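You operate a simulated robot arm through the tools that you are given. There is no shell and no other tool.

Carry out the task below with a simulated robot arm. There is one attempt and no reset: what you move stays moved.

Task
Unlatch the compost bin and scoop about two scoops' worth into the yellow tub.
Fine: use the green scoop and lay it back on its board; the lid ends shut and latched.

The check looks at the end state, three seconds after you hand in, the way a careful person would. Anything else that was tipped, shoved, dropped, spilled or broken makes it a failure. Lids that push on must go on centred and level and be pressed home; caps that screw on are set level and turned clockwise until they are tight.

Robot
A 7-joint arm with a two-finger parallel gripper, fixed in place. Base frame: the origin is on the floor under the middle of its stand, x ahead of it, y to its left, z up. Lengths are in m, angles in rad, forces in N, time in s.
With the tool pointing down near the work surface it reaches from about 0.32 to 0.76 m from the base axis. Its first joint turns from -2.496 to 2.496 rad. Payload 3 kg.
The TCP is the grasp point between the finger pads, 0.03 m short of the fingertips. In the tool frame z runs along the fingers and y along their closing line. Largest opening 0.11 m; finger width 0.02, thickness 0.01; the body of the gripper, 0.048 by 0.112 m, starts 0.055 m behind the TCP.
Orientation is that of the tool frame in the base frame, as a unit quaternion [x, y, z, w]. With the fingers straight down and closing along the base's y, the tool's x points along the base's -x, its y along +y and its z along -z.

Tools
- The arm moves only by the tool jog_arm. Its argument "deltas" is a list of rows, each a list of 3 entries, a list of its own where there are three numbers: the shift along the tool's x, y, z in m, then the turn, a rotation vector about the tool's x, y, z in rad, then the opening in per cent of the stroke, from 0 (shut) to 100 (fully open). In form: [[[dx, dy, dz], [ax, ay, az], claw], ...]. A call has 1 to 20 rows; each row is the pose to reach, as a shift and turn from the pose commanded when the call began, along the tool's axes at that moment. Each row takes 0.2 s and may step no farther than 0.05 m and 0.15 rad from the row before; otherwise, or with a gripper value out of range, the whole call is refused. Where a pose cannot be reached the arm comes as near as it can. A force on the tool above 90 N (or 10 N above the force at the start of the call, whichever is more), or a blocked arm, ends the call early, and 0.2 s more pass. The fingers move at their own pace (about 0.153 m/s each) and stop on an object; they squeeze with about 36 N. The grip force told is the motor's: it shows also when the fingers shut on nothing. Time passes only in rows, and 0.2 s behind the last, so rows that repeat a pose let the fingers close. The reply holds the time, the measured pose of the TCP, the force on the tool along the base axes, the opening and the grip force, in the units named above and with some noise, with the torque about the TCP (base axes, N m) and any sound that the robot's microphone picked up.
- Cameras (640 x 400 px; columns grow to the right, rows downward): "scene" is fixed at [0.22, -0.5, 1.4614]; the picture's right is [0.74, -0.67, 0.00], its down [-0.40, -0.44, -0.80] and it looks along [0.54, 0.59, -0.60] (base axes); focal length 214 px, centre (320, 200). "wrist" rides on the gripper at [0.072, 0.017, -0.103] in the tool frame; the picture's right is [-0.23, 0.97, 0.00], its down [-0.76, -0.18, -0.62] and it looks along [-0.61, -0.14, 0.78] (tool axes); focal length 222 px, centre (320, 200).
- get_image(camera): a new picture of that camera. No time passes.
- raise_lower(by): moves the trunk up (or, below 0, down) by that many m; the arm rides with it, the base frame stays. It gives what a move gives, with no picture.
- measure_at(camera, pixels): for up to 12 pixels [column, row] of the newest picture of that camera ("zoom" is the newest enlarged one), the place [x, y, z] in the base frame of the surface seen there, good to about 0.002 m. No time passes.
- inspect(camera, box): a new picture of the part [left, top, right, bottom] of that camera's present view, enlarged. No time passes.
- sign_off(): hands the job in; it is judged then, once.

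Unless the task says otherwise, let go and move clear before handing in.

The tools are called after "Emit:" as a command line: name --argument value ..., lists and objects as JSON in quotes. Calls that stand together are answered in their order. jog_arm: Moves the arm, as the interface text tells. Its arguments: {"type":"object","properties":{"deltas":{"type":"array","items":{"type":"array"}}},"required":["deltas"]} The other tools are called the same way: raise_lower (by) moves the trunk up or down; get_image (camera) takes a picture; measure_at (camera, pixels) gives the place of the surface under pixels of a picture; inspect (camera, box) takes an enlarged picture of a part of a camera's view; sign_off () hands the job in.

At the start:

```text
time: 0.0
tool_pos: [0.4391, -0.1283, 1.4845]
orientation: [0.0, 1.0, 0.0, 0.0]
force: [0.1, 0.2, -0.1]
torque: [0.0, 0.03, 0.01]
opening: 0.11
finger_force: 0.0
trunk travel left (down, up): [-0.469, 0.021]
```

scene: 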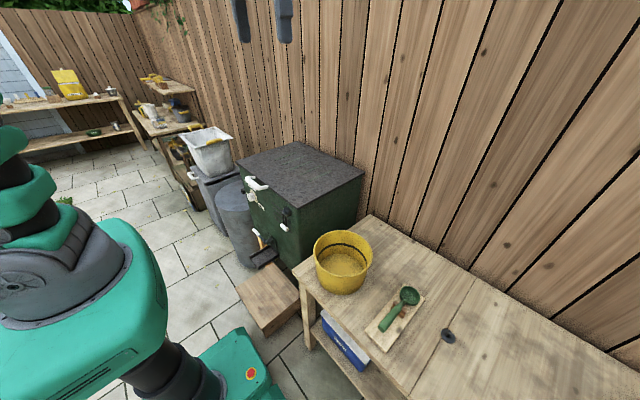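
wrist: 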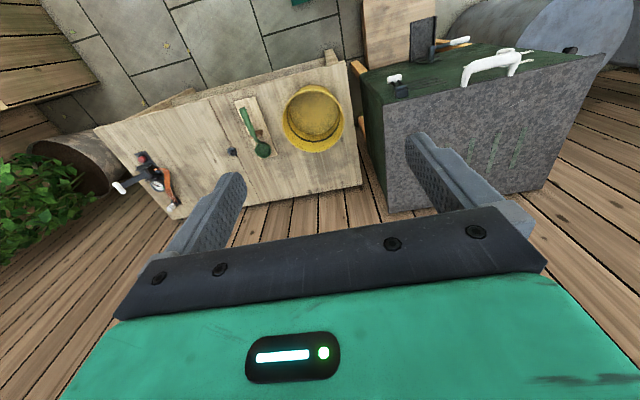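

The scene picture shows a green bin with a grey lid around (300,190), a white handle at (255,183) and a latch-like part at (285,215). The yellow tub is at (342,262), and the green scoop lies on a board at (400,308). I'll enlarge these before moving.

Emit:
inspect --camera "scene" --box '[220, 130, 380, 290]'

Emit:
inspect --camera "wrist" --box '[340, 0, 640, 220]'

Emit:
inspect --camera "scene" --box '[300, 210, 460, 380]'

```text
2.50 times, centred on (300, 210) of scene
```

zoom: 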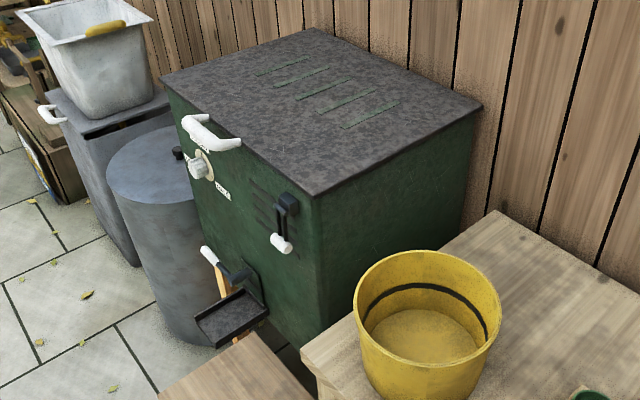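

```text
1.82 times, centred on (490, 110) of wrist
```

zoom: 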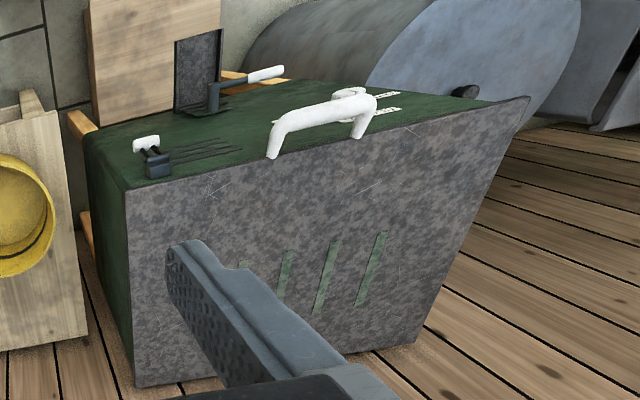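

```text
2.35 times, centred on (380, 295) of scene
```

zoom: 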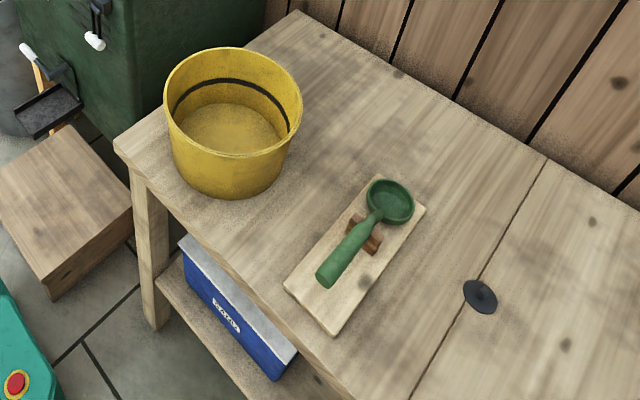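

The bin front carries several parts: a handle, a dial-like white knob with labels, a black bracket with a white-tipped lever, and a lower tray with another lever. I'll zoom in closer to tell which one is the latch, and measure the key places.

Emit:
inspect --camera "scene" --box '[255, 165, 305, 200]'

Emit:
inspect --camera "scene" --box '[240, 200, 310, 280]'

Emit:
get_image --camera "scene"

Emit:
measure_at --camera "scene" --pixels '[[261, 162], [298, 143], [363, 172], [300, 207], [250, 180], [268, 187], [253, 197], [287, 213], [290, 227], [280, 250], [256, 240], [263, 257]]'

Emit:
measure_at --camera "scene" --pixels '[[313, 250], [342, 230], [373, 255], [340, 265], [345, 292], [385, 325], [396, 308], [409, 296], [404, 289], [418, 298], [372, 330], [445, 335]]'

```text
11.43 times, centred on (280, 182) of scene
```

zoom: 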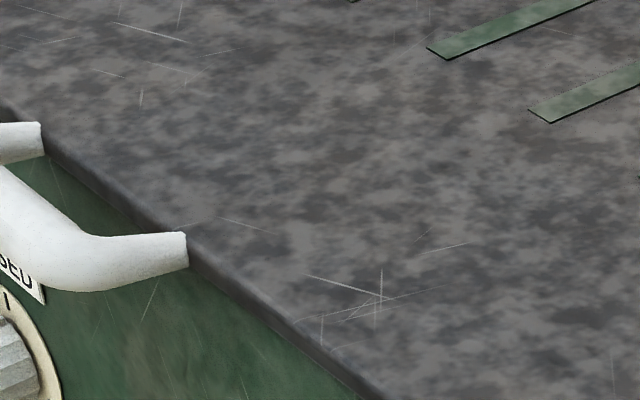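

```text
5.00 times, centred on (275, 240) of scene
```

zoom: 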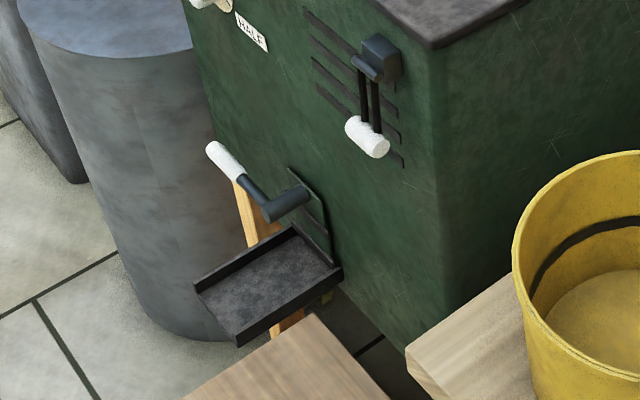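

```text
taken
```

scene: 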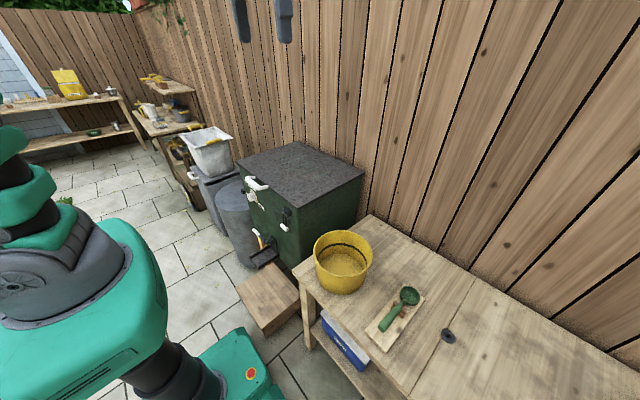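

```text
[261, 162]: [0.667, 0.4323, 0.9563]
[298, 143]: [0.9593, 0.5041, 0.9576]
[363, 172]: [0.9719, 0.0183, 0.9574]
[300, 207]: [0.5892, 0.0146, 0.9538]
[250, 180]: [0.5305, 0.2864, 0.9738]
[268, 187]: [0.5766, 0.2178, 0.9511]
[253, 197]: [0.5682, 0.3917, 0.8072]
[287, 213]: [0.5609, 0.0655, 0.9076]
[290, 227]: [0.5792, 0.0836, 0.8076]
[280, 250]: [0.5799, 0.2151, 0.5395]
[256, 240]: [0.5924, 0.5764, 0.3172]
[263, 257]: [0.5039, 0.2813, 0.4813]
```

```text
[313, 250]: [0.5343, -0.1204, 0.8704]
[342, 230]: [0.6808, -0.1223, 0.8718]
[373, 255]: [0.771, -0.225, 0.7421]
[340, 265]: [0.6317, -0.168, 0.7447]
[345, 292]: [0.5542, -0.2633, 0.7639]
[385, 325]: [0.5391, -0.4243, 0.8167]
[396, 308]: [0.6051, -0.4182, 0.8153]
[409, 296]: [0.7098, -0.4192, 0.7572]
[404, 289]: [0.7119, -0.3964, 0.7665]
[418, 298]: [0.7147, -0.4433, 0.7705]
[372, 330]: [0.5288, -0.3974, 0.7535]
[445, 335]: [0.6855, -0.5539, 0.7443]
```

The bin top is at z≈0.957 and its front face at x≈0.585. The black bracket and white-tipped bail at (287,213) sit near (0.56, 0.07, 0.91). I'll zoom in on the dial labels and the bail to be sure what each part is.

Emit:
inspect --camera "scene" --box '[240, 172, 280, 197]'

Emit:
inspect --camera "scene" --box '[270, 200, 310, 235]'

Emit:
inspect --camera "scene" --box '[245, 225, 295, 275]'

Emit:
inspect --camera "wrist" --box '[370, 30, 520, 120]'

Emit:
inspect --camera "wrist" --box '[200, 60, 370, 180]'

```text
16.00 times, centred on (260, 184) of scene
```

zoom: 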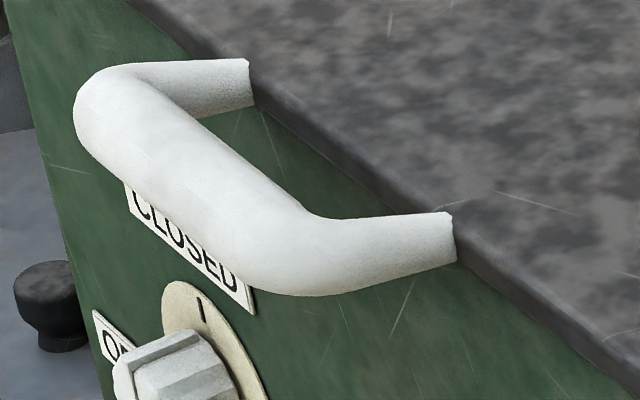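

```text
11.43 times, centred on (290, 218) of scene
```

zoom: 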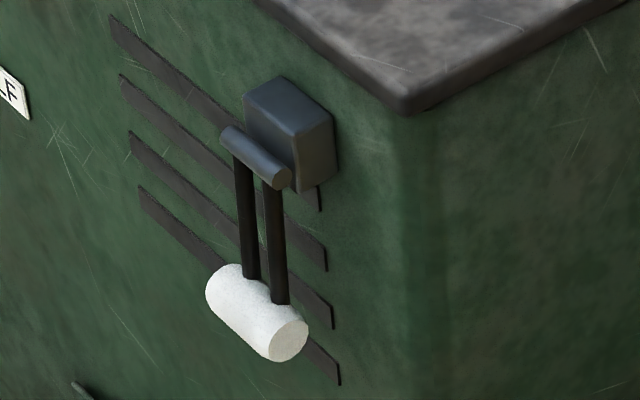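

```text
8.00 times, centred on (270, 250) of scene
```

zoom: 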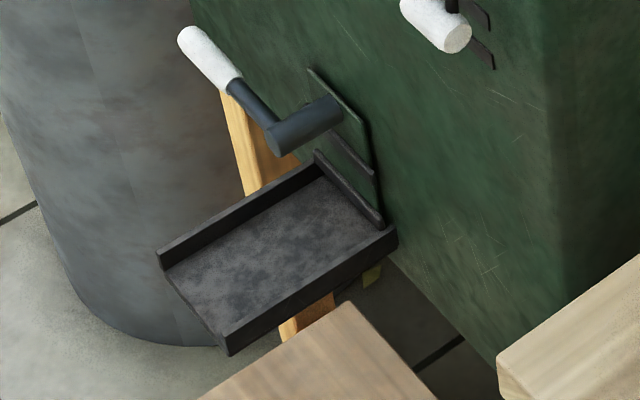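

```text
4.27 times, centred on (445, 75) of wrist
```

zoom: 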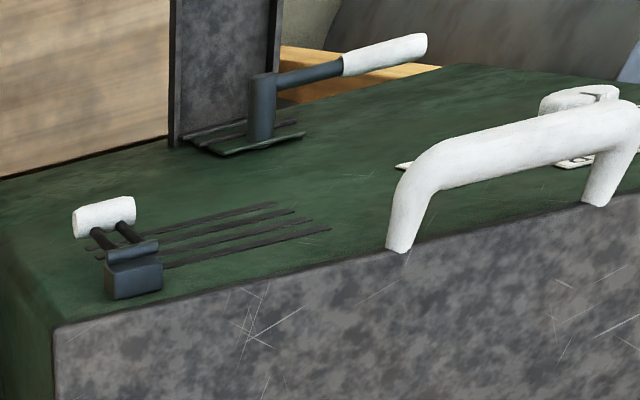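

```text
3.33 times, centred on (285, 120) of wrist
```

zoom: 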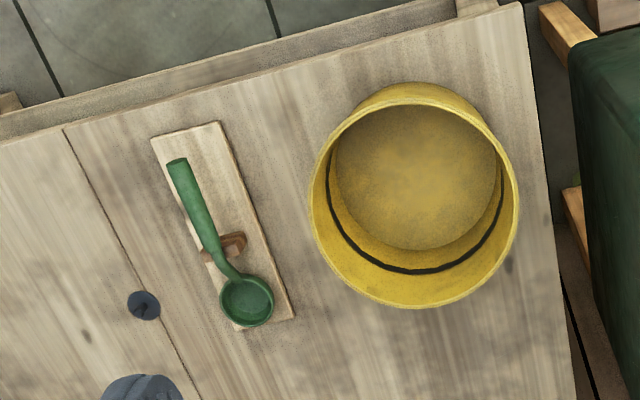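

The labels read CLOSED, HALF and OPEN around a dial, which is probably the air vent. The black block with a white-gripped bail right below the lid edge looks like the latch. I'll lower the trunk and swing the wrist camera round to view the front face before touching anything.

Emit:
raise_lower --by -0.2

Emit:
jog_arm --deltas '[[[0.01, 0.035, 0], [0, -0.06, 0], 100], [[0.02, 0.07, 0], [0, -0.12, 0], 100], [[0.03, 0.105, 0], [0, -0.18, 0], 100], [[0.04, 0.14, 0], [0, -0.24, 0], 100], [[0.05, 0.175, 0], [0, -0.3, 0], 100], [[0.06, 0.21, 0], [0, -0.36, 0], 100], [[0.07, 0.245, 0], [0, -0.42, 0], 100], [[0.08, 0.28, 0], [0, -0.48, 0], 100], [[0.09, 0.29, 0], [0, -0.54, 0], 100], [[0.1, 0.3, 0], [0, -0.6, 0], 100]]'

Emit:
get_image --camera "wrist"

```text
time: 2.2
tool_pos: [0.4384, -0.1271, 1.2851]
orientation: [0.0, 1.0, 0.0, 0.0]
force: [-0.4, 0.2, 0.0]
torque: [-0.03, -0.01, 0.0]
opening: 0.11
finger_force: 0.0
trunk travel left (down, up): [-0.269, 0.221]
```

```text
time: 4.4
tool_pos: [0.34, 0.1721, 1.2867]
orientation: [0.0, 0.955, -0.001, 0.295]
force: [-0.2, 0.2, 0.1]
torque: [0.02, 0.0, -0.01]
opening: 0.1102
finger_force: 0.2
trunk travel left (down, up): [-0.269, 0.221]
```

```text
taken
```

wrist: 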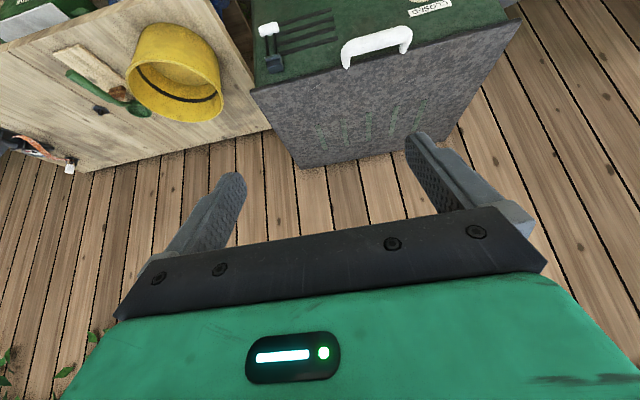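

The view is upside-down, and the front face lies toward the top, below the camera's aim. I'll lower the trunk by 0.25 m to bring the latch and dial into the middle of the view.

Emit:
raise_lower --by -0.25

Emit:
get_image --camera "wrist"

Emit:
get_image --camera "scene"

```text
time: 7.0
tool_pos: [0.3399, 0.1718, 1.0362]
orientation: [0.0, 0.956, 0.0, 0.295]
force: [0.0, -0.4, 0.9]
torque: [0.02, 0.0, -0.01]
opening: 0.1099
finger_force: 0.0
trunk travel left (down, up): [-0.019, 0.471]
```

```text
taken
```

wrist: 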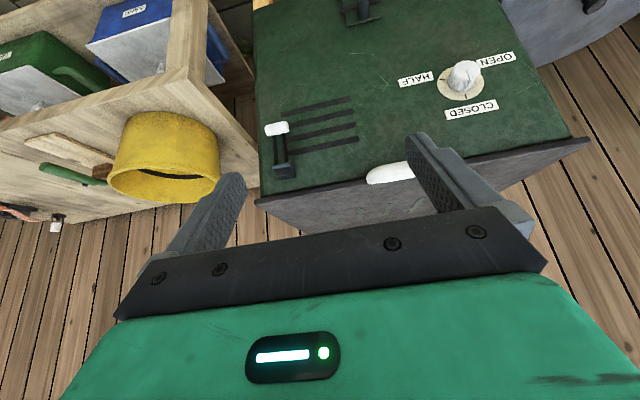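

```text
taken
```

scene: 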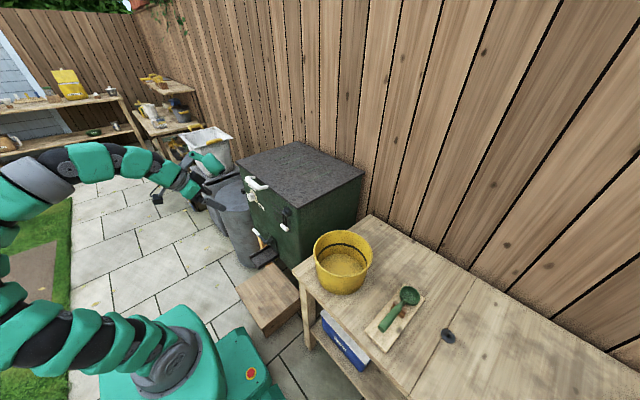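

Emit:
inspect --camera "wrist" --box '[250, 90, 370, 200]'

Emit:
inspect --camera "wrist" --box '[350, 30, 550, 200]'

Emit:
inspect --camera "wrist" --box '[0, 110, 260, 240]'

Emit:
measure_at --camera "wrist" --pixels '[[270, 130], [286, 127], [277, 142], [283, 155], [280, 172], [275, 188], [460, 95], [468, 72], [457, 85], [370, 180], [350, 10], [258, 200]]'

```text
3.64 times, centred on (310, 145) of wrist
```

zoom: 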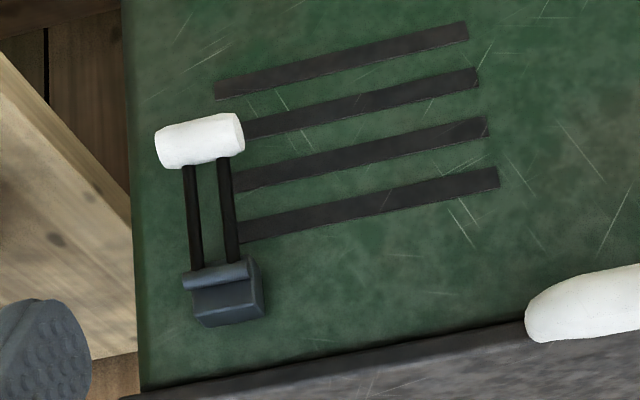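

```text
2.35 times, centred on (450, 115) of wrist
```

zoom: 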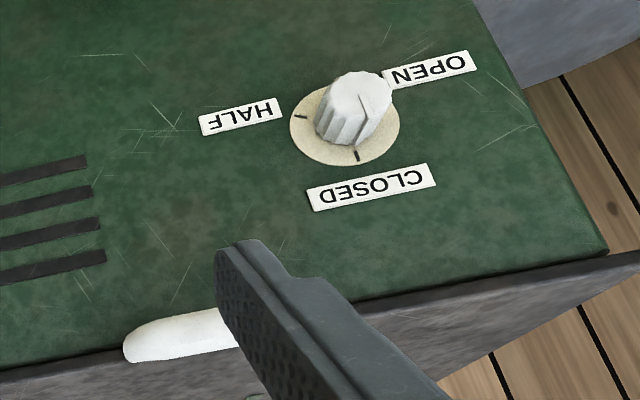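

```text
2.46 times, centred on (130, 175) of wrist
```

zoom: 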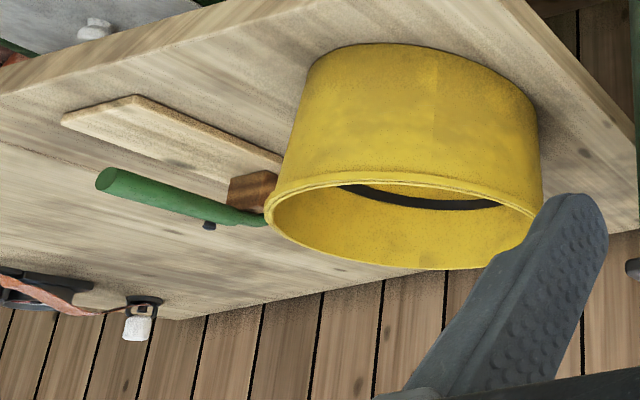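

```text
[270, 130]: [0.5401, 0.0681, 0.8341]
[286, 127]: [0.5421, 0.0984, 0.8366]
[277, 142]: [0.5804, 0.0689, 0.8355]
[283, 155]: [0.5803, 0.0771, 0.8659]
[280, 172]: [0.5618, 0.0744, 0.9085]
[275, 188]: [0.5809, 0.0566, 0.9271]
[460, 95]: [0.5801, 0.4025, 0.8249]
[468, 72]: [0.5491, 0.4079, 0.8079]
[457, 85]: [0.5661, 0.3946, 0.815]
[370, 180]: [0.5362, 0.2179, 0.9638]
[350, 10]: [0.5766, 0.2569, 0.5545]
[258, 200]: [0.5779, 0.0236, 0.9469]
```

The front view confirms three parts: a bail latch at about (0.54, 0.08, 0.835), hanging from a block right under the lid edge; an OPEN/HALF/CLOSED vent dial; and the lower chute. I'll measure the grip's ends exactly before taking hold of it.

Emit:
inspect --camera "wrist" --box '[250, 110, 310, 200]'

```text
4.44 times, centred on (280, 155) of wrist
```

zoom: 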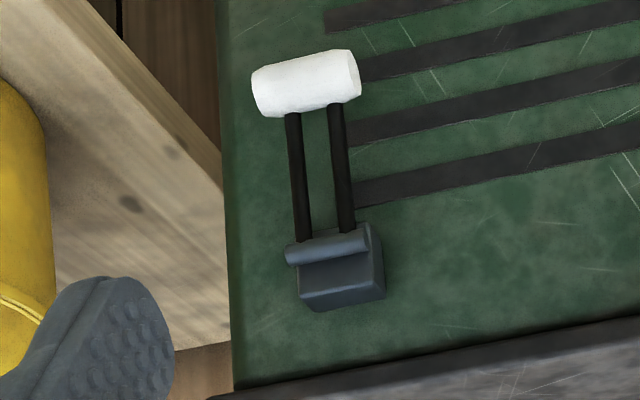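

Emit:
measure_at --camera "zoom" --pixels '[[258, 92], [305, 82], [352, 76], [305, 62], [305, 105], [297, 170], [343, 165], [325, 247], [290, 252], [365, 240], [340, 275], [340, 298]]'

Emit:
measure_at --camera "scene" --pixels '[[248, 179], [254, 183], [262, 188], [268, 187], [256, 177], [246, 177], [250, 186], [296, 222], [290, 231], [300, 208], [237, 163], [244, 176]]'

```text
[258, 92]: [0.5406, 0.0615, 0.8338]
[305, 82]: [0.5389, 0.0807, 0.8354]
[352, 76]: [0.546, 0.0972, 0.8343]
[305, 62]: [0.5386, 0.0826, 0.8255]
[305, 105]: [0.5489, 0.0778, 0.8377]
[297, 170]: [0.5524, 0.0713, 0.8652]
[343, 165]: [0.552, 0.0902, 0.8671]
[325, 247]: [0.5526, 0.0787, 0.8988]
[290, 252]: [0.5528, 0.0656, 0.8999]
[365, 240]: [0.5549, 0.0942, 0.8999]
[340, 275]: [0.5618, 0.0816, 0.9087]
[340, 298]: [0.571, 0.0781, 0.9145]
```

```text
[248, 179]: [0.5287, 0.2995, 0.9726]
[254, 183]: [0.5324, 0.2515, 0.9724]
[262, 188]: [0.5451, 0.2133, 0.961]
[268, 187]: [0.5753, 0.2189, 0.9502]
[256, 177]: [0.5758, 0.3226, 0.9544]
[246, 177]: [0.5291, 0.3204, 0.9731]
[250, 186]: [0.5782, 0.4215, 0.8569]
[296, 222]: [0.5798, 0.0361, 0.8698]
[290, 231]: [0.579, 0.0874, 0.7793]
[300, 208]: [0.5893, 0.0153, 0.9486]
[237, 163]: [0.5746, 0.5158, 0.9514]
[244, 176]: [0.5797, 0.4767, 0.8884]
```

The grip is a cylinder along y from 0.061 to 0.098, centred at (0.548, 0.080, 0.834), on a pivot rod near (0.559, 0.08, 0.900). I'll come in from the front with the fingers closing along y, so the grip can turn between them, and stop 8 cm short first.

Emit:
jog_arm --deltas '[[[-0.0044, -0.0185, 0.04], [0, -0.08, 0], 70], [[-0.0087, -0.037, 0.08], [0, -0.16, 0], 70], [[-0.0131, -0.0554, 0.12], [0, -0.24, 0], 70], [[-0.0174, -0.0738, 0.16], [0, -0.32, 0], 70], [[-0.0218, -0.0923, 0.1997], [0, -0.4, 0], 70]]'

Emit:
get_image --camera "wrist"

Emit:
inspect --camera "scene" --box '[200, 140, 340, 280]'

```text
time: 8.2
tool_pos: [0.4599, 0.0898, 0.8987]
orientation: [0.0, 0.887, 0.0, 0.462]
force: [0.3, -0.3, 0.1]
torque: [-0.02, -0.01, 0.02]
opening: 0.0772
finger_force: 0.1
out of reach, approached as far as the arm can: row 5
trunk travel left (down, up): [-0.019, 0.471]
```

```text
taken
```

wrist: 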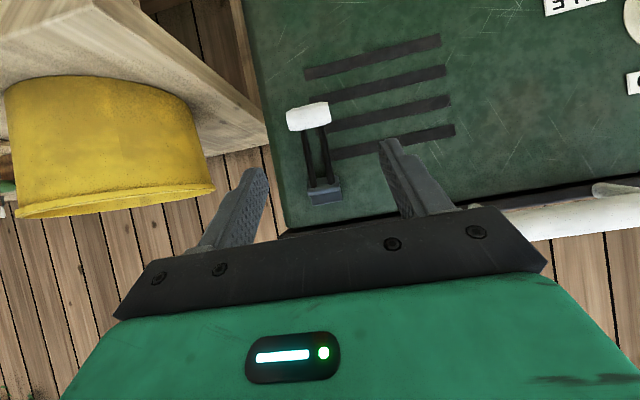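

```text
2.86 times, centred on (270, 210) of scene
```

zoom: 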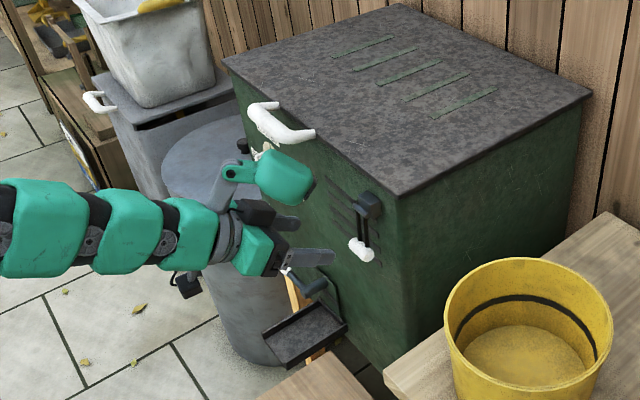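

The arm ran out of reach at the last row, probably because the elbow folds too tightly with the trunk this low. I'll raise the trunk 0.2 m and come back down to the same pre-grasp point.

Emit:
raise_lower --by 0.2

Emit:
jog_arm --deltas '[[[0.034, -0.002, 0.0264], [0, -0.01, 0], 65], [[0.068, -0.004, 0.0528], [0, -0.02, 0], 65], [[0.102, -0.006, 0.0792], [0, -0.03, 0], 65], [[0.136, -0.008, 0.1056], [0, -0.04, 0], 65], [[0.1701, -0.0105, 0.132], [0, -0.04, 0], 65]]'

Emit:
get_image --camera "wrist"

```text
time: 10.3
tool_pos: [0.4596, 0.0881, 1.0995]
orientation: [0.0, 0.887, 0.0, 0.462]
force: [-0.2, -0.5, 0.7]
torque: [-0.03, -0.01, 0.01]
opening: 0.0769
finger_force: 0.0
trunk travel left (down, up): [-0.219, 0.271]
```

```text
time: 11.6
tool_pos: [0.5666, 0.1113, 0.9781]
orientation: [0.002, 0.862, 0.0, 0.507]
force: [-16.3, -2.4, 37.4]
torque: [-1.35, -0.41, -0.55]
opening: 0.071
finger_force: 0.0
out of reach, approached as far as the arm can: row 1, 2, 3, 4, 5
trunk travel left (down, up): [-0.219, 0.271]
stopped in row 5: the force on the tool passed its limit at 316 N (the readings are from after the stop); the commanded pose is now the measured one
```

```text
taken
```

wrist: 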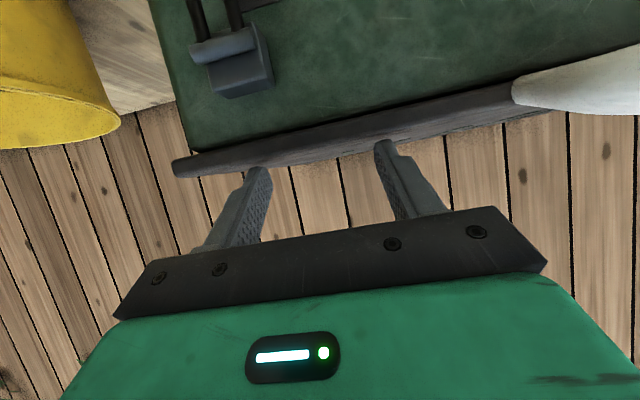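

The move was out of reach, and the arm drifted into the lid's front edge: 316 N at the stop, and the fingers are now at (0.567, 0.111, 0.978). I'll back straight out along the tool axis and check the bin for damage.

Emit:
jog_arm --deltas '[[[-0.01, -0.004, -0.04], [0, 0.02, 0], 65], [[-0.025, -0.01, -0.08], [0, 0.05, 0], 65], [[-0.04, -0.016, -0.12], [0, 0.08, 0], 65], [[-0.054, -0.023, -0.1525], [0, 0.1, 0], 65]]'

Emit:
inspect --camera "scene" --box '[200, 130, 380, 290]'

Emit:
get_image --camera "wrist"

```text
time: 12.6
tool_pos: [0.4644, 0.0854, 1.0964]
orientation: [0.003, 0.889, 0.0, 0.458]
force: [0.8, 0.3, -0.1]
torque: [-0.02, -0.01, 0.01]
opening: 0.0717
finger_force: 0.0
out of reach, approached as far as the arm can: row 1, 2, 3
trunk travel left (down, up): [-0.219, 0.271]
```

```text
2.50 times, centred on (290, 210) of scene
```

zoom: 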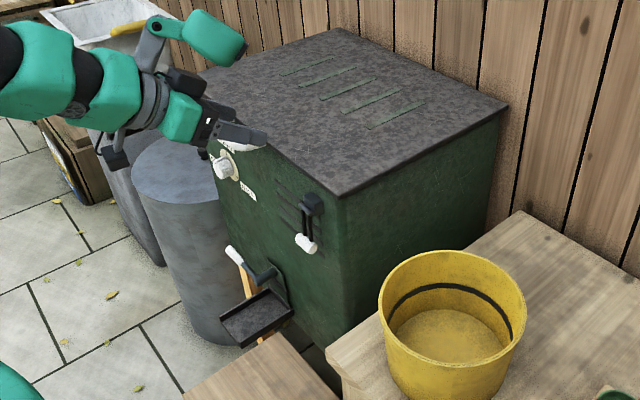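

```text
taken
```

wrist: 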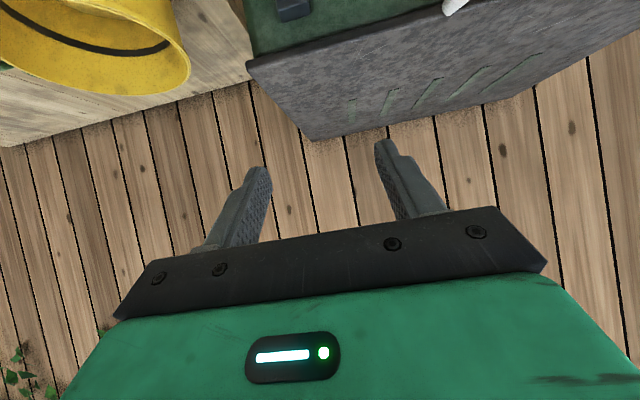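

The bin looks undisturbed and the bail is still hanging. I'll use a gentler tilt of about 0.6 rad, which the arm handled well, then lower the trunk again.

Emit:
jog_arm --deltas '[[[0, 0, -0.01], [0, 0.09, 0], 65], [[0, 0, -0.02], [0, 0.18, 0], 65], [[0, 0, -0.03], [0, 0.27, 0], 65], [[0, 0, -0.03], [0, 0.355, 0], 65]]'

Emit:
raise_lower --by -0.2

Emit:
get_image --camera "wrist"

```text
time: 13.6
tool_pos: [0.4378, 0.0858, 1.1133]
orientation: [0.004, 0.956, 0.0, 0.293]
force: [0.3, 0.3, -0.1]
torque: [0.0, -0.02, 0.03]
opening: 0.0717
finger_force: 0.0
trunk travel left (down, up): [-0.219, 0.271]
```

```text
time: 15.8
tool_pos: [0.4385, 0.0871, 0.9145]
orientation: [0.003, 0.956, 0.0, 0.294]
force: [0.3, -0.2, 0.3]
torque: [0.0, 0.0, 0.0]
opening: 0.0714
finger_force: 0.0
trunk travel left (down, up): [-0.019, 0.471]
```

```text
taken
```

wrist: 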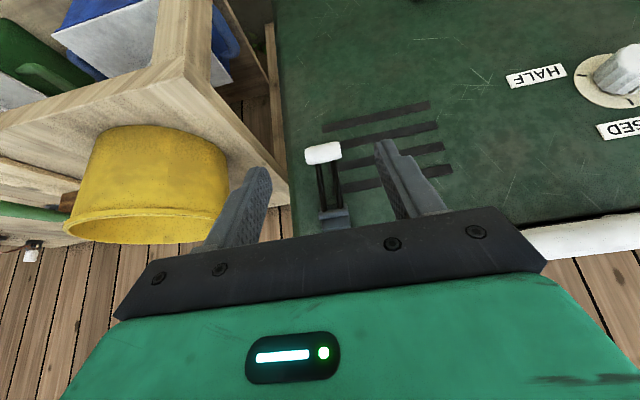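

Tilt and trunk are set, and the bail grip is visible at (323,153). I'll advance so the fingers straddle its ends, keeping them open.

Emit:
jog_arm --deltas '[[[-0.015, -0.003, 0.0387], [0, 0, 0], 65], [[-0.03, -0.006, 0.0774], [0, 0, 0], 65], [[-0.0451, -0.0076, 0.1161], [0, 0, 0], 65]]'

Emit:
get_image --camera "wrist"

Emit:
inspect --camera "scene" --box '[240, 170, 330, 250]'

```text
time: 16.5
tool_pos: [0.5197, 0.0825, 0.8683]
orientation: [-0.001, 0.951, 0.002, 0.31]
force: [-68.0, 1.6, 55.5]
torque: [-1.14, -9.0, -1.11]
opening: 0.0714
finger_force: 0.1
trunk travel left (down, up): [-0.019, 0.471]
stopped in row 3: the force on the tool passed its limit at 103 N (the readings are from after the stop); the commanded pose is now the measured one
```

```text
taken
```

wrist: 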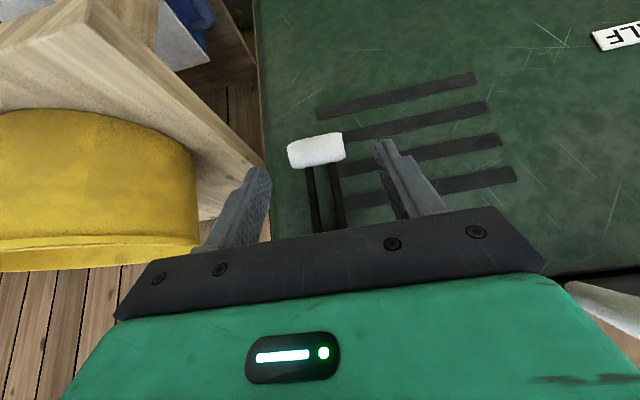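

```text
5.00 times, centred on (285, 210) of scene
```

zoom: 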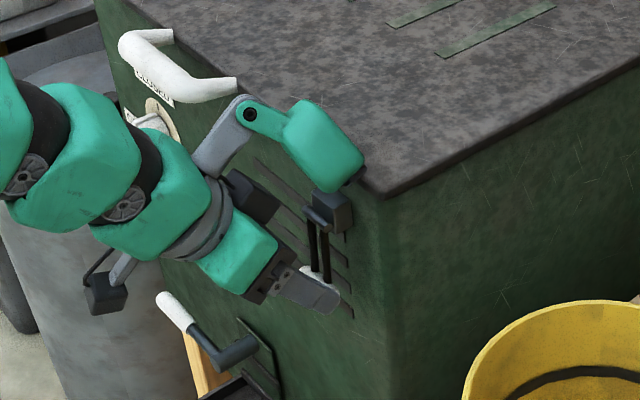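

Contact stopped the move at 103 N. The scene zoom shows a green housing on a strut ahead of the gripper, at zoom (325,145), touching the lid's front edge. I'll back off and measure where that housing sits relative to the tool.

Emit:
measure_at --camera "zoom" --pixels '[[300, 110], [325, 145], [350, 165], [330, 185], [295, 150], [250, 112], [215, 150], [240, 260], [310, 290], [105, 290], [185, 240], [355, 180]]'

Emit:
jog_arm --deltas '[[[0.008, 0, -0.02], [0, 0, 0], 65], [[0.02, 0, -0.06], [0, 0, 0], 65]]'

Emit:
inspect --camera "scene" --box '[200, 150, 330, 260]'

```text
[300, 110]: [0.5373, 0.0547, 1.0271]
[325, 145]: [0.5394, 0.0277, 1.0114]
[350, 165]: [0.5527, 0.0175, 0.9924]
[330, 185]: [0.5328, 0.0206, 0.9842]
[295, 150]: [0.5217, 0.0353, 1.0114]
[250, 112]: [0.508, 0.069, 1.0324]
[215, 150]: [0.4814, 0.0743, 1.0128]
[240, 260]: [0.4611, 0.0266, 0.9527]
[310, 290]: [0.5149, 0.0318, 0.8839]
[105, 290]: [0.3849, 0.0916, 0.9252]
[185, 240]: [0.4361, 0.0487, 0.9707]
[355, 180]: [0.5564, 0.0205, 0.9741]
```

```text
time: 17.1
tool_pos: [0.4718, 0.0798, 0.8945]
orientation: [0.001, 0.954, 0.001, 0.298]
force: [0.9, 0.5, -1.1]
torque: [0.0, 0.02, 0.0]
opening: 0.0714
finger_force: 0.1
trunk travel left (down, up): [-0.019, 0.471]
```

```text
3.64 times, centred on (265, 205) of scene
```

zoom: 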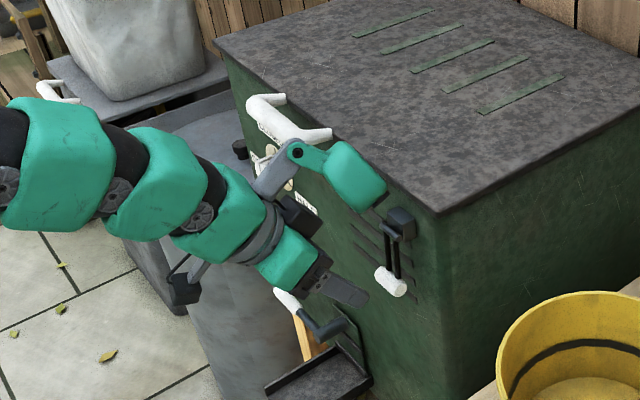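

The housing sits on the tool's −x side, about 0.06–0.14 m behind the TCP, so at this tilt it hits the lid edge. Tilting the tool to about 0.9 rad lifts it clear. I'll rotate in place here first and check that it's reachable.

Emit:
jog_arm --deltas '[[[0, 0, 0], [0, -0.1, 0], 65], [[0, 0, 0], [0, -0.2, 0], 65], [[0, 0, 0], [0, -0.295, 0], 65]]'

```text
time: 17.9
tool_pos: [0.4729, 0.0806, 0.8971]
orientation: [0.002, 0.899, 0.0, 0.439]
force: [0.3, 0.5, 0.5]
torque: [-0.02, 0.02, 0.0]
opening: 0.0715
finger_force: 0.1
trunk travel left (down, up): [-0.019, 0.471]
```

The 0.91 rad tilt was reached cleanly. Now I'll advance straight along the tool axis to straddle the grip, in small steps.

Emit:
jog_arm --deltas '[[[0.001, 0, 0.022], [0, 0, 0], 65], [[0.002, -0.001, 0.044], [0, 0, 0], 65], [[0.003, -0.001, 0.065], [0, 0, 0], 65], [[0.0035, -0.001, 0.086], [0, 0, 0], 65]]'

Emit:
get_image --camera "wrist"

Emit:
inspect --camera "scene" --box '[240, 170, 330, 250]'

```text
time: 18.9
tool_pos: [0.5366, 0.0798, 0.8472]
orientation: [0.002, 0.897, 0.0, 0.442]
force: [-42.1, 2.9, 16.5]
torque: [-0.65, -5.31, -0.63]
opening: 0.0716
finger_force: 0.1
trunk travel left (down, up): [-0.019, 0.471]
```

```text
taken
```

wrist: 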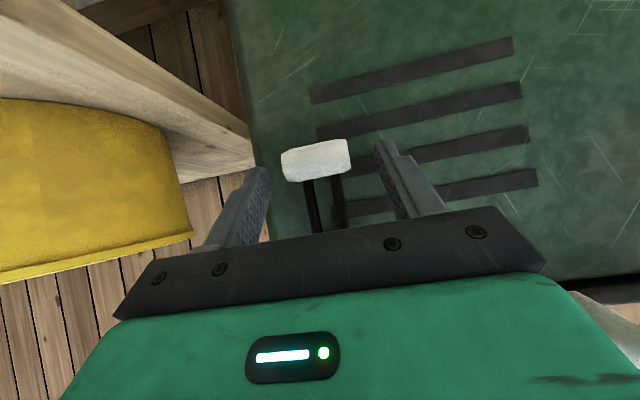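

```text
5.00 times, centred on (285, 210) of scene
```

zoom: 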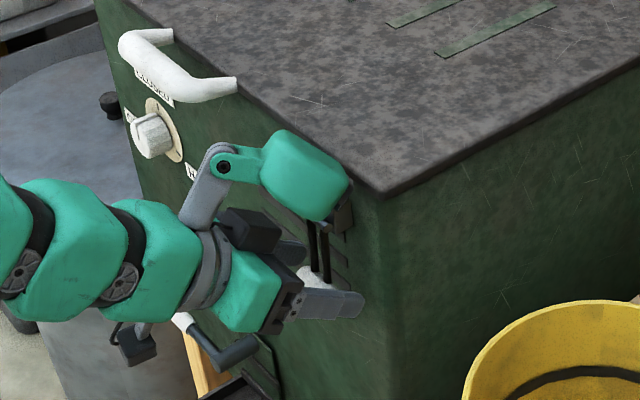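

The grip sits between the fingers, about 17 mm beyond the TCP, but the housing is pressing on the lid edge at −42 N. I'll back off 4 mm to relieve it and then close on the grip ends.

Emit:
jog_arm --deltas '[[[0.0025, 0, -0.0031], [0, 0, 0], 65], [[0.003, 0, -0.004], [0, 0, 0], 20], [[0.003, 0, -0.004], [0, 0, 0], 20], [[0.003, 0, -0.004], [0, 0, 0], 20]]'

Emit:
get_image --camera "wrist"

```text
time: 19.9
tool_pos: [0.5357, 0.0805, 0.8455]
orientation: [0.002, 0.898, 0.001, 0.44]
force: [10.5, -1.1, 38.8]
torque: [-0.18, -0.86, -0.1]
opening: 0.0405
finger_force: 45.0
trunk travel left (down, up): [-0.019, 0.471]
```

```text
taken
```

wrist: 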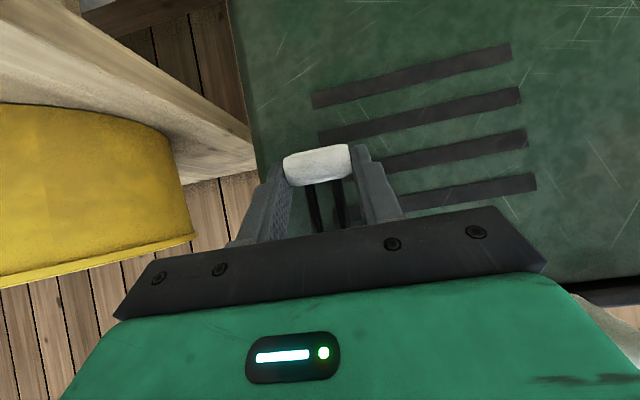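

The grip is held: opening 0.0405 m, grip force 45 N. I'll swing the bail outward along its arc about the pivot near (0.559, 0.900), part way at first, and read the force.

Emit:
jog_arm --deltas '[[[0.0037, 0, -0.0083], [0, 0, 0], 20], [[0.0071, 0, -0.0212], [0, 0, 0], 20], [[0.008, 0, -0.0345], [0, 0, 0], 20], [[0.0061, 0, -0.0478], [0, 0, 0], 20]]'

Emit:
get_image --camera "wrist"

Emit:
inspect --camera "scene" --box '[240, 170, 330, 250]'

```text
time: 20.9
tool_pos: [0.4908, 0.08, 0.861]
orientation: [0.001, 0.902, -0.001, 0.431]
force: [-4.0, 26.0, -29.1]
torque: [0.26, 1.7, 0.6]
opening: 0.0404
finger_force: 45.0
trunk travel left (down, up): [-0.019, 0.471]
```

```text
taken
```

wrist: 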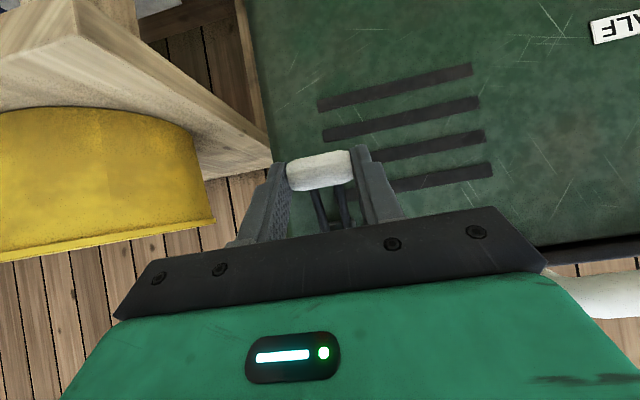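

```text
5.00 times, centred on (285, 210) of scene
```

zoom: 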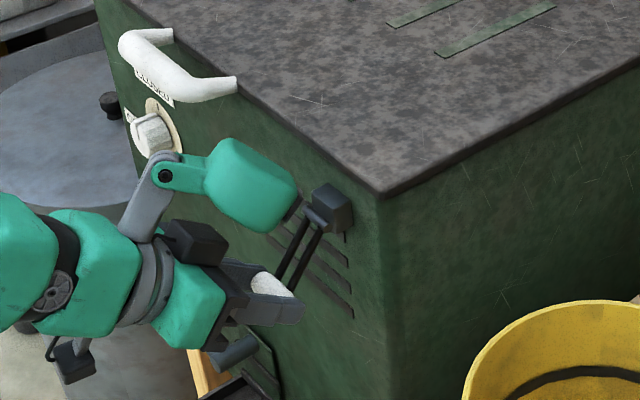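

The bail swings out with light resistance, about 30 N, so it is hinged where I thought, with a slightly larger radius. I'll carry on to horizontal on a corrected arc.

Emit:
jog_arm --deltas '[[[0.0028, 0, -0.0195], [0, 0, 0], 20], [[-0.0045, 0, -0.0319], [0, 0, 0], 20], [[-0.0182, 0, -0.0458], [0, 0, 0], 20]]'

Emit:
inspect --camera "scene" --box '[240, 170, 330, 250]'

Emit:
get_image --camera "wrist"

```text
time: 21.7
tool_pos: [0.4654, 0.0815, 0.9096]
orientation: [0.002, 0.899, 0.0, 0.437]
force: [3.4, -4.4, -5.4]
torque: [0.01, 0.42, -0.17]
opening: 0.0405
finger_force: 45.3
trunk travel left (down, up): [-0.019, 0.471]
```

```text
5.00 times, centred on (285, 210) of scene
```

zoom: 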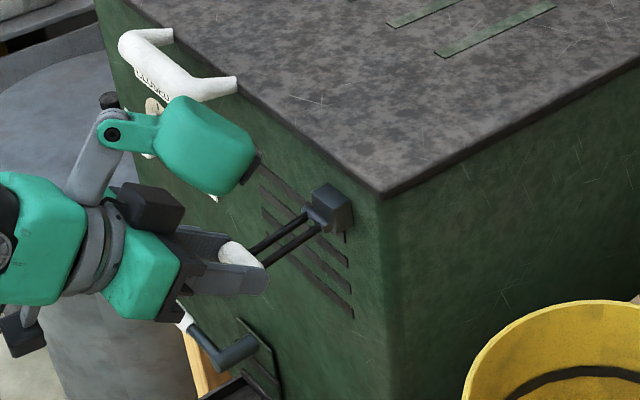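

```text
taken
```

wrist: 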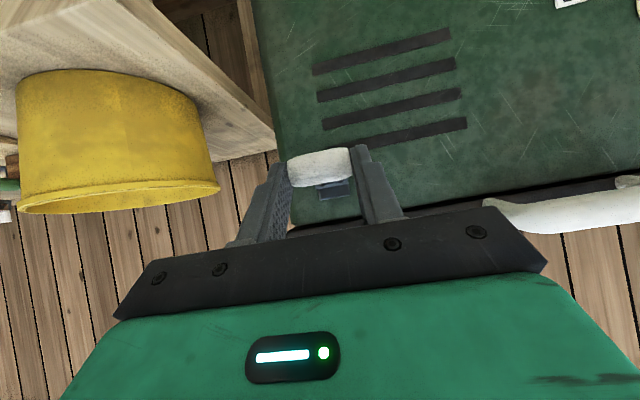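

The bail is now horizontal at about (0.465, 0.91) with little force. I'll keep going upward to find its open stop, listening for a click.

Emit:
jog_arm --deltas '[[[-0.0141, 0, -0.0086], [0, 0, 0], 20], [[-0.0347, 0, -0.0145], [0, 0, 0], 20], [[-0.0563, 0, -0.0141], [0, 0, 0], 20]]'

Emit:
inspect --camera "scene" --box '[240, 170, 330, 250]'

Emit:
get_image --camera "wrist"

```text
time: 22.5
tool_pos: [0.4905, 0.0812, 0.9633]
orientation: [0.002, 0.898, 0.0, 0.44]
force: [-0.5, 0.1, -0.6]
torque: [0.02, 0.01, 0.03]
opening: 0.022
finger_force: 0.1
trunk travel left (down, up): [-0.019, 0.471]
```

```text
5.00 times, centred on (285, 210) of scene
```

zoom: 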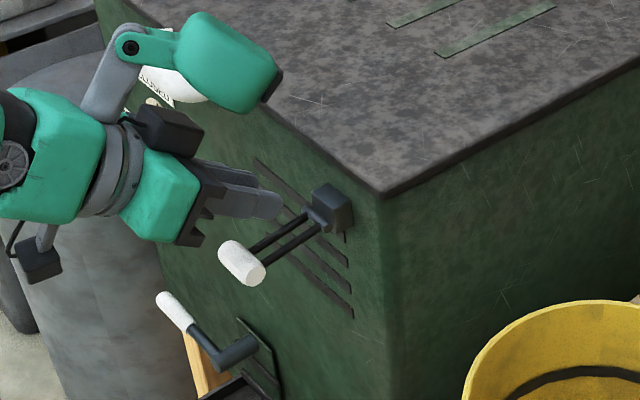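

```text
taken
```

wrist: 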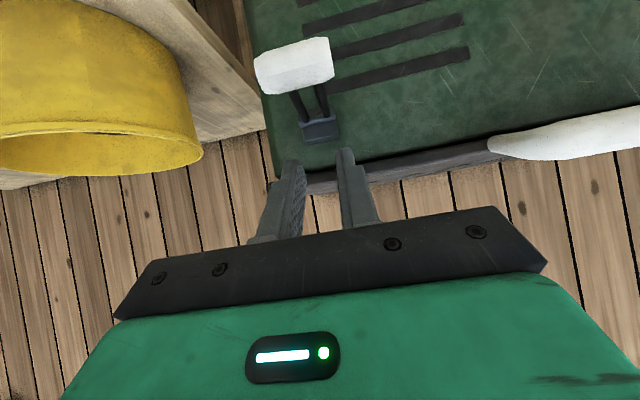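

The bail stopped at about horizontal, and the grip slipped out of the fingers, which are now clear at 0.022 m opening. The lever stays out at horizontal in the scene zoom at (240,262), so the latch looks released. Next I'll measure the lid handle and the fence behind before lifting.

Emit:
get_image --camera "scene"

Emit:
measure_at --camera "scene" --pixels '[[288, 222], [284, 218], [292, 226], [300, 140], [330, 130], [370, 150], [300, 207], [363, 172], [298, 143], [237, 163], [310, 100], [255, 184]]'

Emit:
inspect --camera "wrist" --box '[440, 80, 640, 200]'

```text
taken
```

scene: 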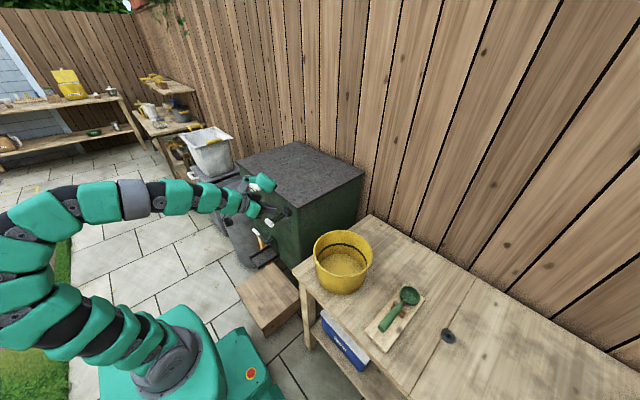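

```text
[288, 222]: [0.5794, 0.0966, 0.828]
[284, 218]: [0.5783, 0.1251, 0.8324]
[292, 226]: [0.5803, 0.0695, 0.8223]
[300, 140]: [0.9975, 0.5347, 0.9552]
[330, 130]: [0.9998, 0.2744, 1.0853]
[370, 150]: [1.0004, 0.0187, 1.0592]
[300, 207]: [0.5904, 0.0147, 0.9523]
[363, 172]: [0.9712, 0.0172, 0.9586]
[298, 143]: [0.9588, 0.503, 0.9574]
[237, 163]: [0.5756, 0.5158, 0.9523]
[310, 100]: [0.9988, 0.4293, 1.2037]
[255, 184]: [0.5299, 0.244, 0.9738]
```

```text
3.20 times, centred on (540, 140) of wrist
```

zoom: 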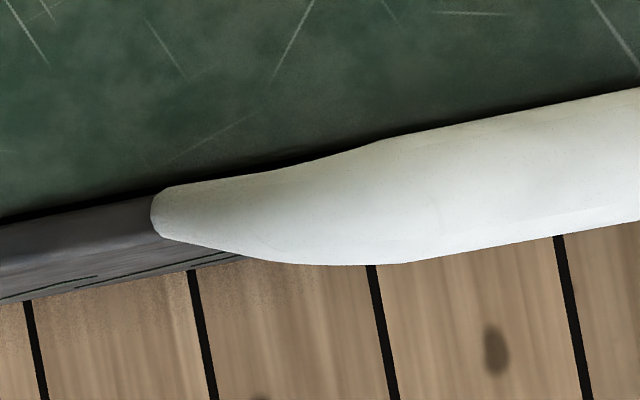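

The fence is at x≈1.00, the lid spans x 0.575–0.972, and the handle tube is near x 0.53, z 0.965. I'll back away to the left to get a clear wrist view of the handle.

Emit:
jog_arm --deltas '[[[0.0245, 0, -0.0316], [0, 0.02, 0], 30], [[0.0271, 0.03, -0.0676], [0, 0.05, 0], 30], [[0.0192, 0.07, -0.0737], [0, 0.08, 0], 30], [[0.0192, 0.11, -0.0737], [0, 0.1, 0], 30], [[0.0192, 0.15, -0.0737], [0, 0.1, 0], 30]]'

Emit:
get_image --camera "wrist"

Emit:
inspect --camera "scene" --box '[230, 160, 310, 240]'

```text
time: 23.7
tool_pos: [0.4211, 0.2323, 0.9928]
orientation: [0.002, 0.919, 0.001, 0.394]
force: [-0.9, 0.2, 0.3]
torque: [0.01, 0.02, 0.03]
opening: 0.0328
finger_force: 0.0
trunk travel left (down, up): [-0.019, 0.471]
```

```text
taken
```

wrist: 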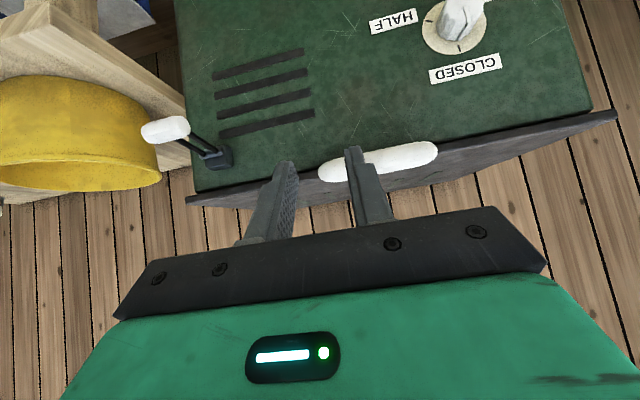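

```text
5.00 times, centred on (270, 200) of scene
```

zoom: 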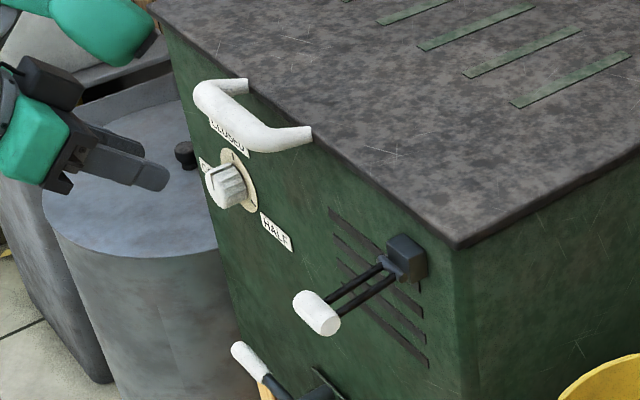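

Emit:
measure_at --camera "zoom" --pixels '[[305, 132], [285, 133], [265, 128], [245, 118], [220, 100], [205, 92], [215, 82], [240, 83], [255, 150], [315, 312], [345, 295], [400, 250]]'

Emit:
measure_at --camera "wrist" --pixels '[[330, 170], [385, 158], [410, 155], [430, 150], [410, 145], [410, 165], [410, 176], [165, 130], [160, 122], [205, 152], [450, 155], [560, 130]]'

```text
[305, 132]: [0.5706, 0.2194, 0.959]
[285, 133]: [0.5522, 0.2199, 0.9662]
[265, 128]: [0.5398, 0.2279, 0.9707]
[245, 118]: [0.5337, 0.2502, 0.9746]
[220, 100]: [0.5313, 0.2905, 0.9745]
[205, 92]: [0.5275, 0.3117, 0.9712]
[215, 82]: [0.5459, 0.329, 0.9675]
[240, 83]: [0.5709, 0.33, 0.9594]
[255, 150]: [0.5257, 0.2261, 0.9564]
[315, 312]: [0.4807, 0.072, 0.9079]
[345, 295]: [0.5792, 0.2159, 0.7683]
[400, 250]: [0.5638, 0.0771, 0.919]
```

```text
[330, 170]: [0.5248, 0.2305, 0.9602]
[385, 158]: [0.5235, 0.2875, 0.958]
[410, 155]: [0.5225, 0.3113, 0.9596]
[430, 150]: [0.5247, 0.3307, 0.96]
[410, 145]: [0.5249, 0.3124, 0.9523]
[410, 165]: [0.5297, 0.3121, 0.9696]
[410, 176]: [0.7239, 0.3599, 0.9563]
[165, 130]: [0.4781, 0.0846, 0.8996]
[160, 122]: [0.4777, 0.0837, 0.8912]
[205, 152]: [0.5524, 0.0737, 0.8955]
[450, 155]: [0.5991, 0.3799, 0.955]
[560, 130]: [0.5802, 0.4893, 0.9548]
```

The handle tube runs y≈0.225–0.325, centred at (0.532, 0.963) with a radius of about 10 mm, and has a 33 mm gap to the lid edge. I'll slide the fingers under it, slightly open, to hook it from below.

Emit:
jog_arm --deltas '[[[0.0073, 0.0214, 0.027], [0, 0, 0], 30], [[0.0147, 0.0427, 0.0539], [0, 0, 0], 30], [[-0.0064, 0.0427, 0.0753], [0, 0, 0], 30], [[-0.0288, 0.0427, 0.0982], [0, 0, 0], 30]]'

Emit:
get_image --camera "wrist"

Emit:
inspect --camera "scene" --box '[220, 150, 310, 230]'

```text
time: 24.7
tool_pos: [0.5129, 0.2717, 0.9463]
orientation: [0.002, 0.919, 0.001, 0.393]
force: [-0.6, -0.4, 0.3]
torque: [0.01, -0.02, 0.03]
opening: 0.0329
finger_force: 0.0
trunk travel left (down, up): [-0.019, 0.471]
```

```text
taken
```

wrist: 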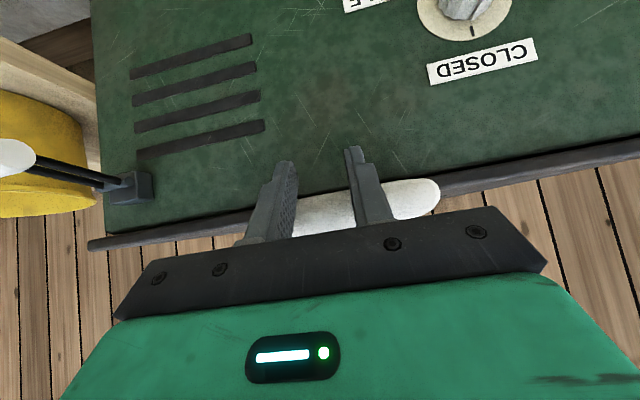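

```text
5.00 times, centred on (265, 190) of scene
```

zoom: 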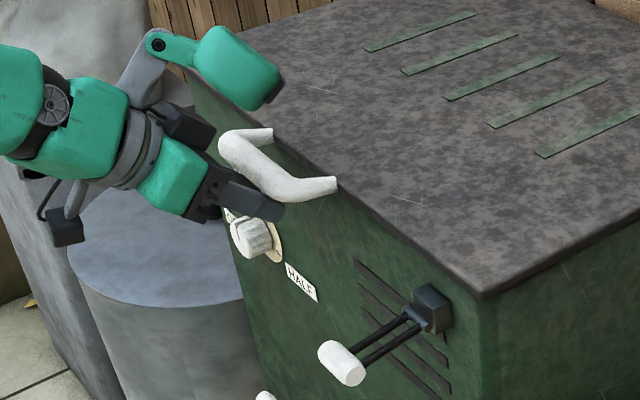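

Both fingers are under the tube with zero contact force. I'll lift a little along the lid's arc about a rear hinge and watch the force, to confirm the latch is really released.

Emit:
jog_arm --deltas '[[[-0.008, 0, -0.0044], [0, 0, 0], 30], [[-0.0158, 0, -0.0088], [0, 0, 0], 30], [[-0.033, 0, -0.0227], [0, 0, 0], 30], [[-0.0506, 0, -0.0354], [0, 0, 0], 30]]'

Emit:
get_image --camera "wrist"

Emit:
inspect --camera "scene" --box '[200, 110, 380, 250]'

```text
time: 25.7
tool_pos: [0.5189, 0.2717, 1.0088]
orientation: [0.001, 0.92, 0.001, 0.393]
force: [-36.3, 2.8, 4.7]
torque: [0.05, -0.26, 0.67]
opening: 0.0338
finger_force: 0.9
trunk travel left (down, up): [-0.019, 0.471]
```

```text
taken
```

wrist: 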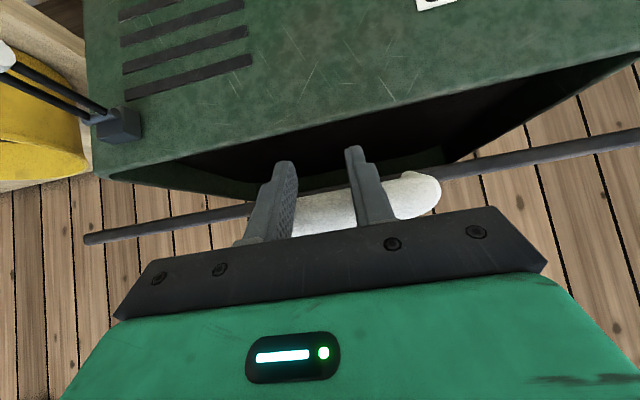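

```text
2.86 times, centred on (290, 180) of scene
```

zoom: 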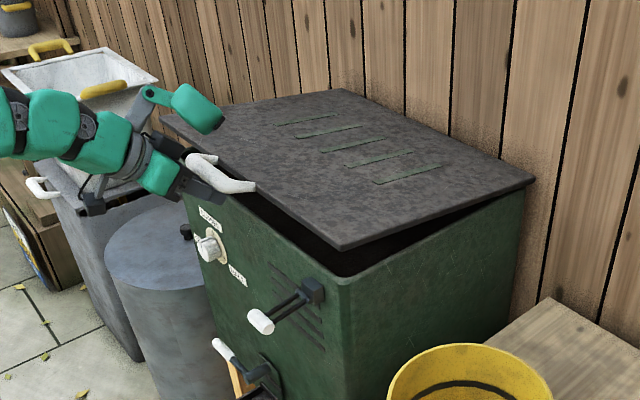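

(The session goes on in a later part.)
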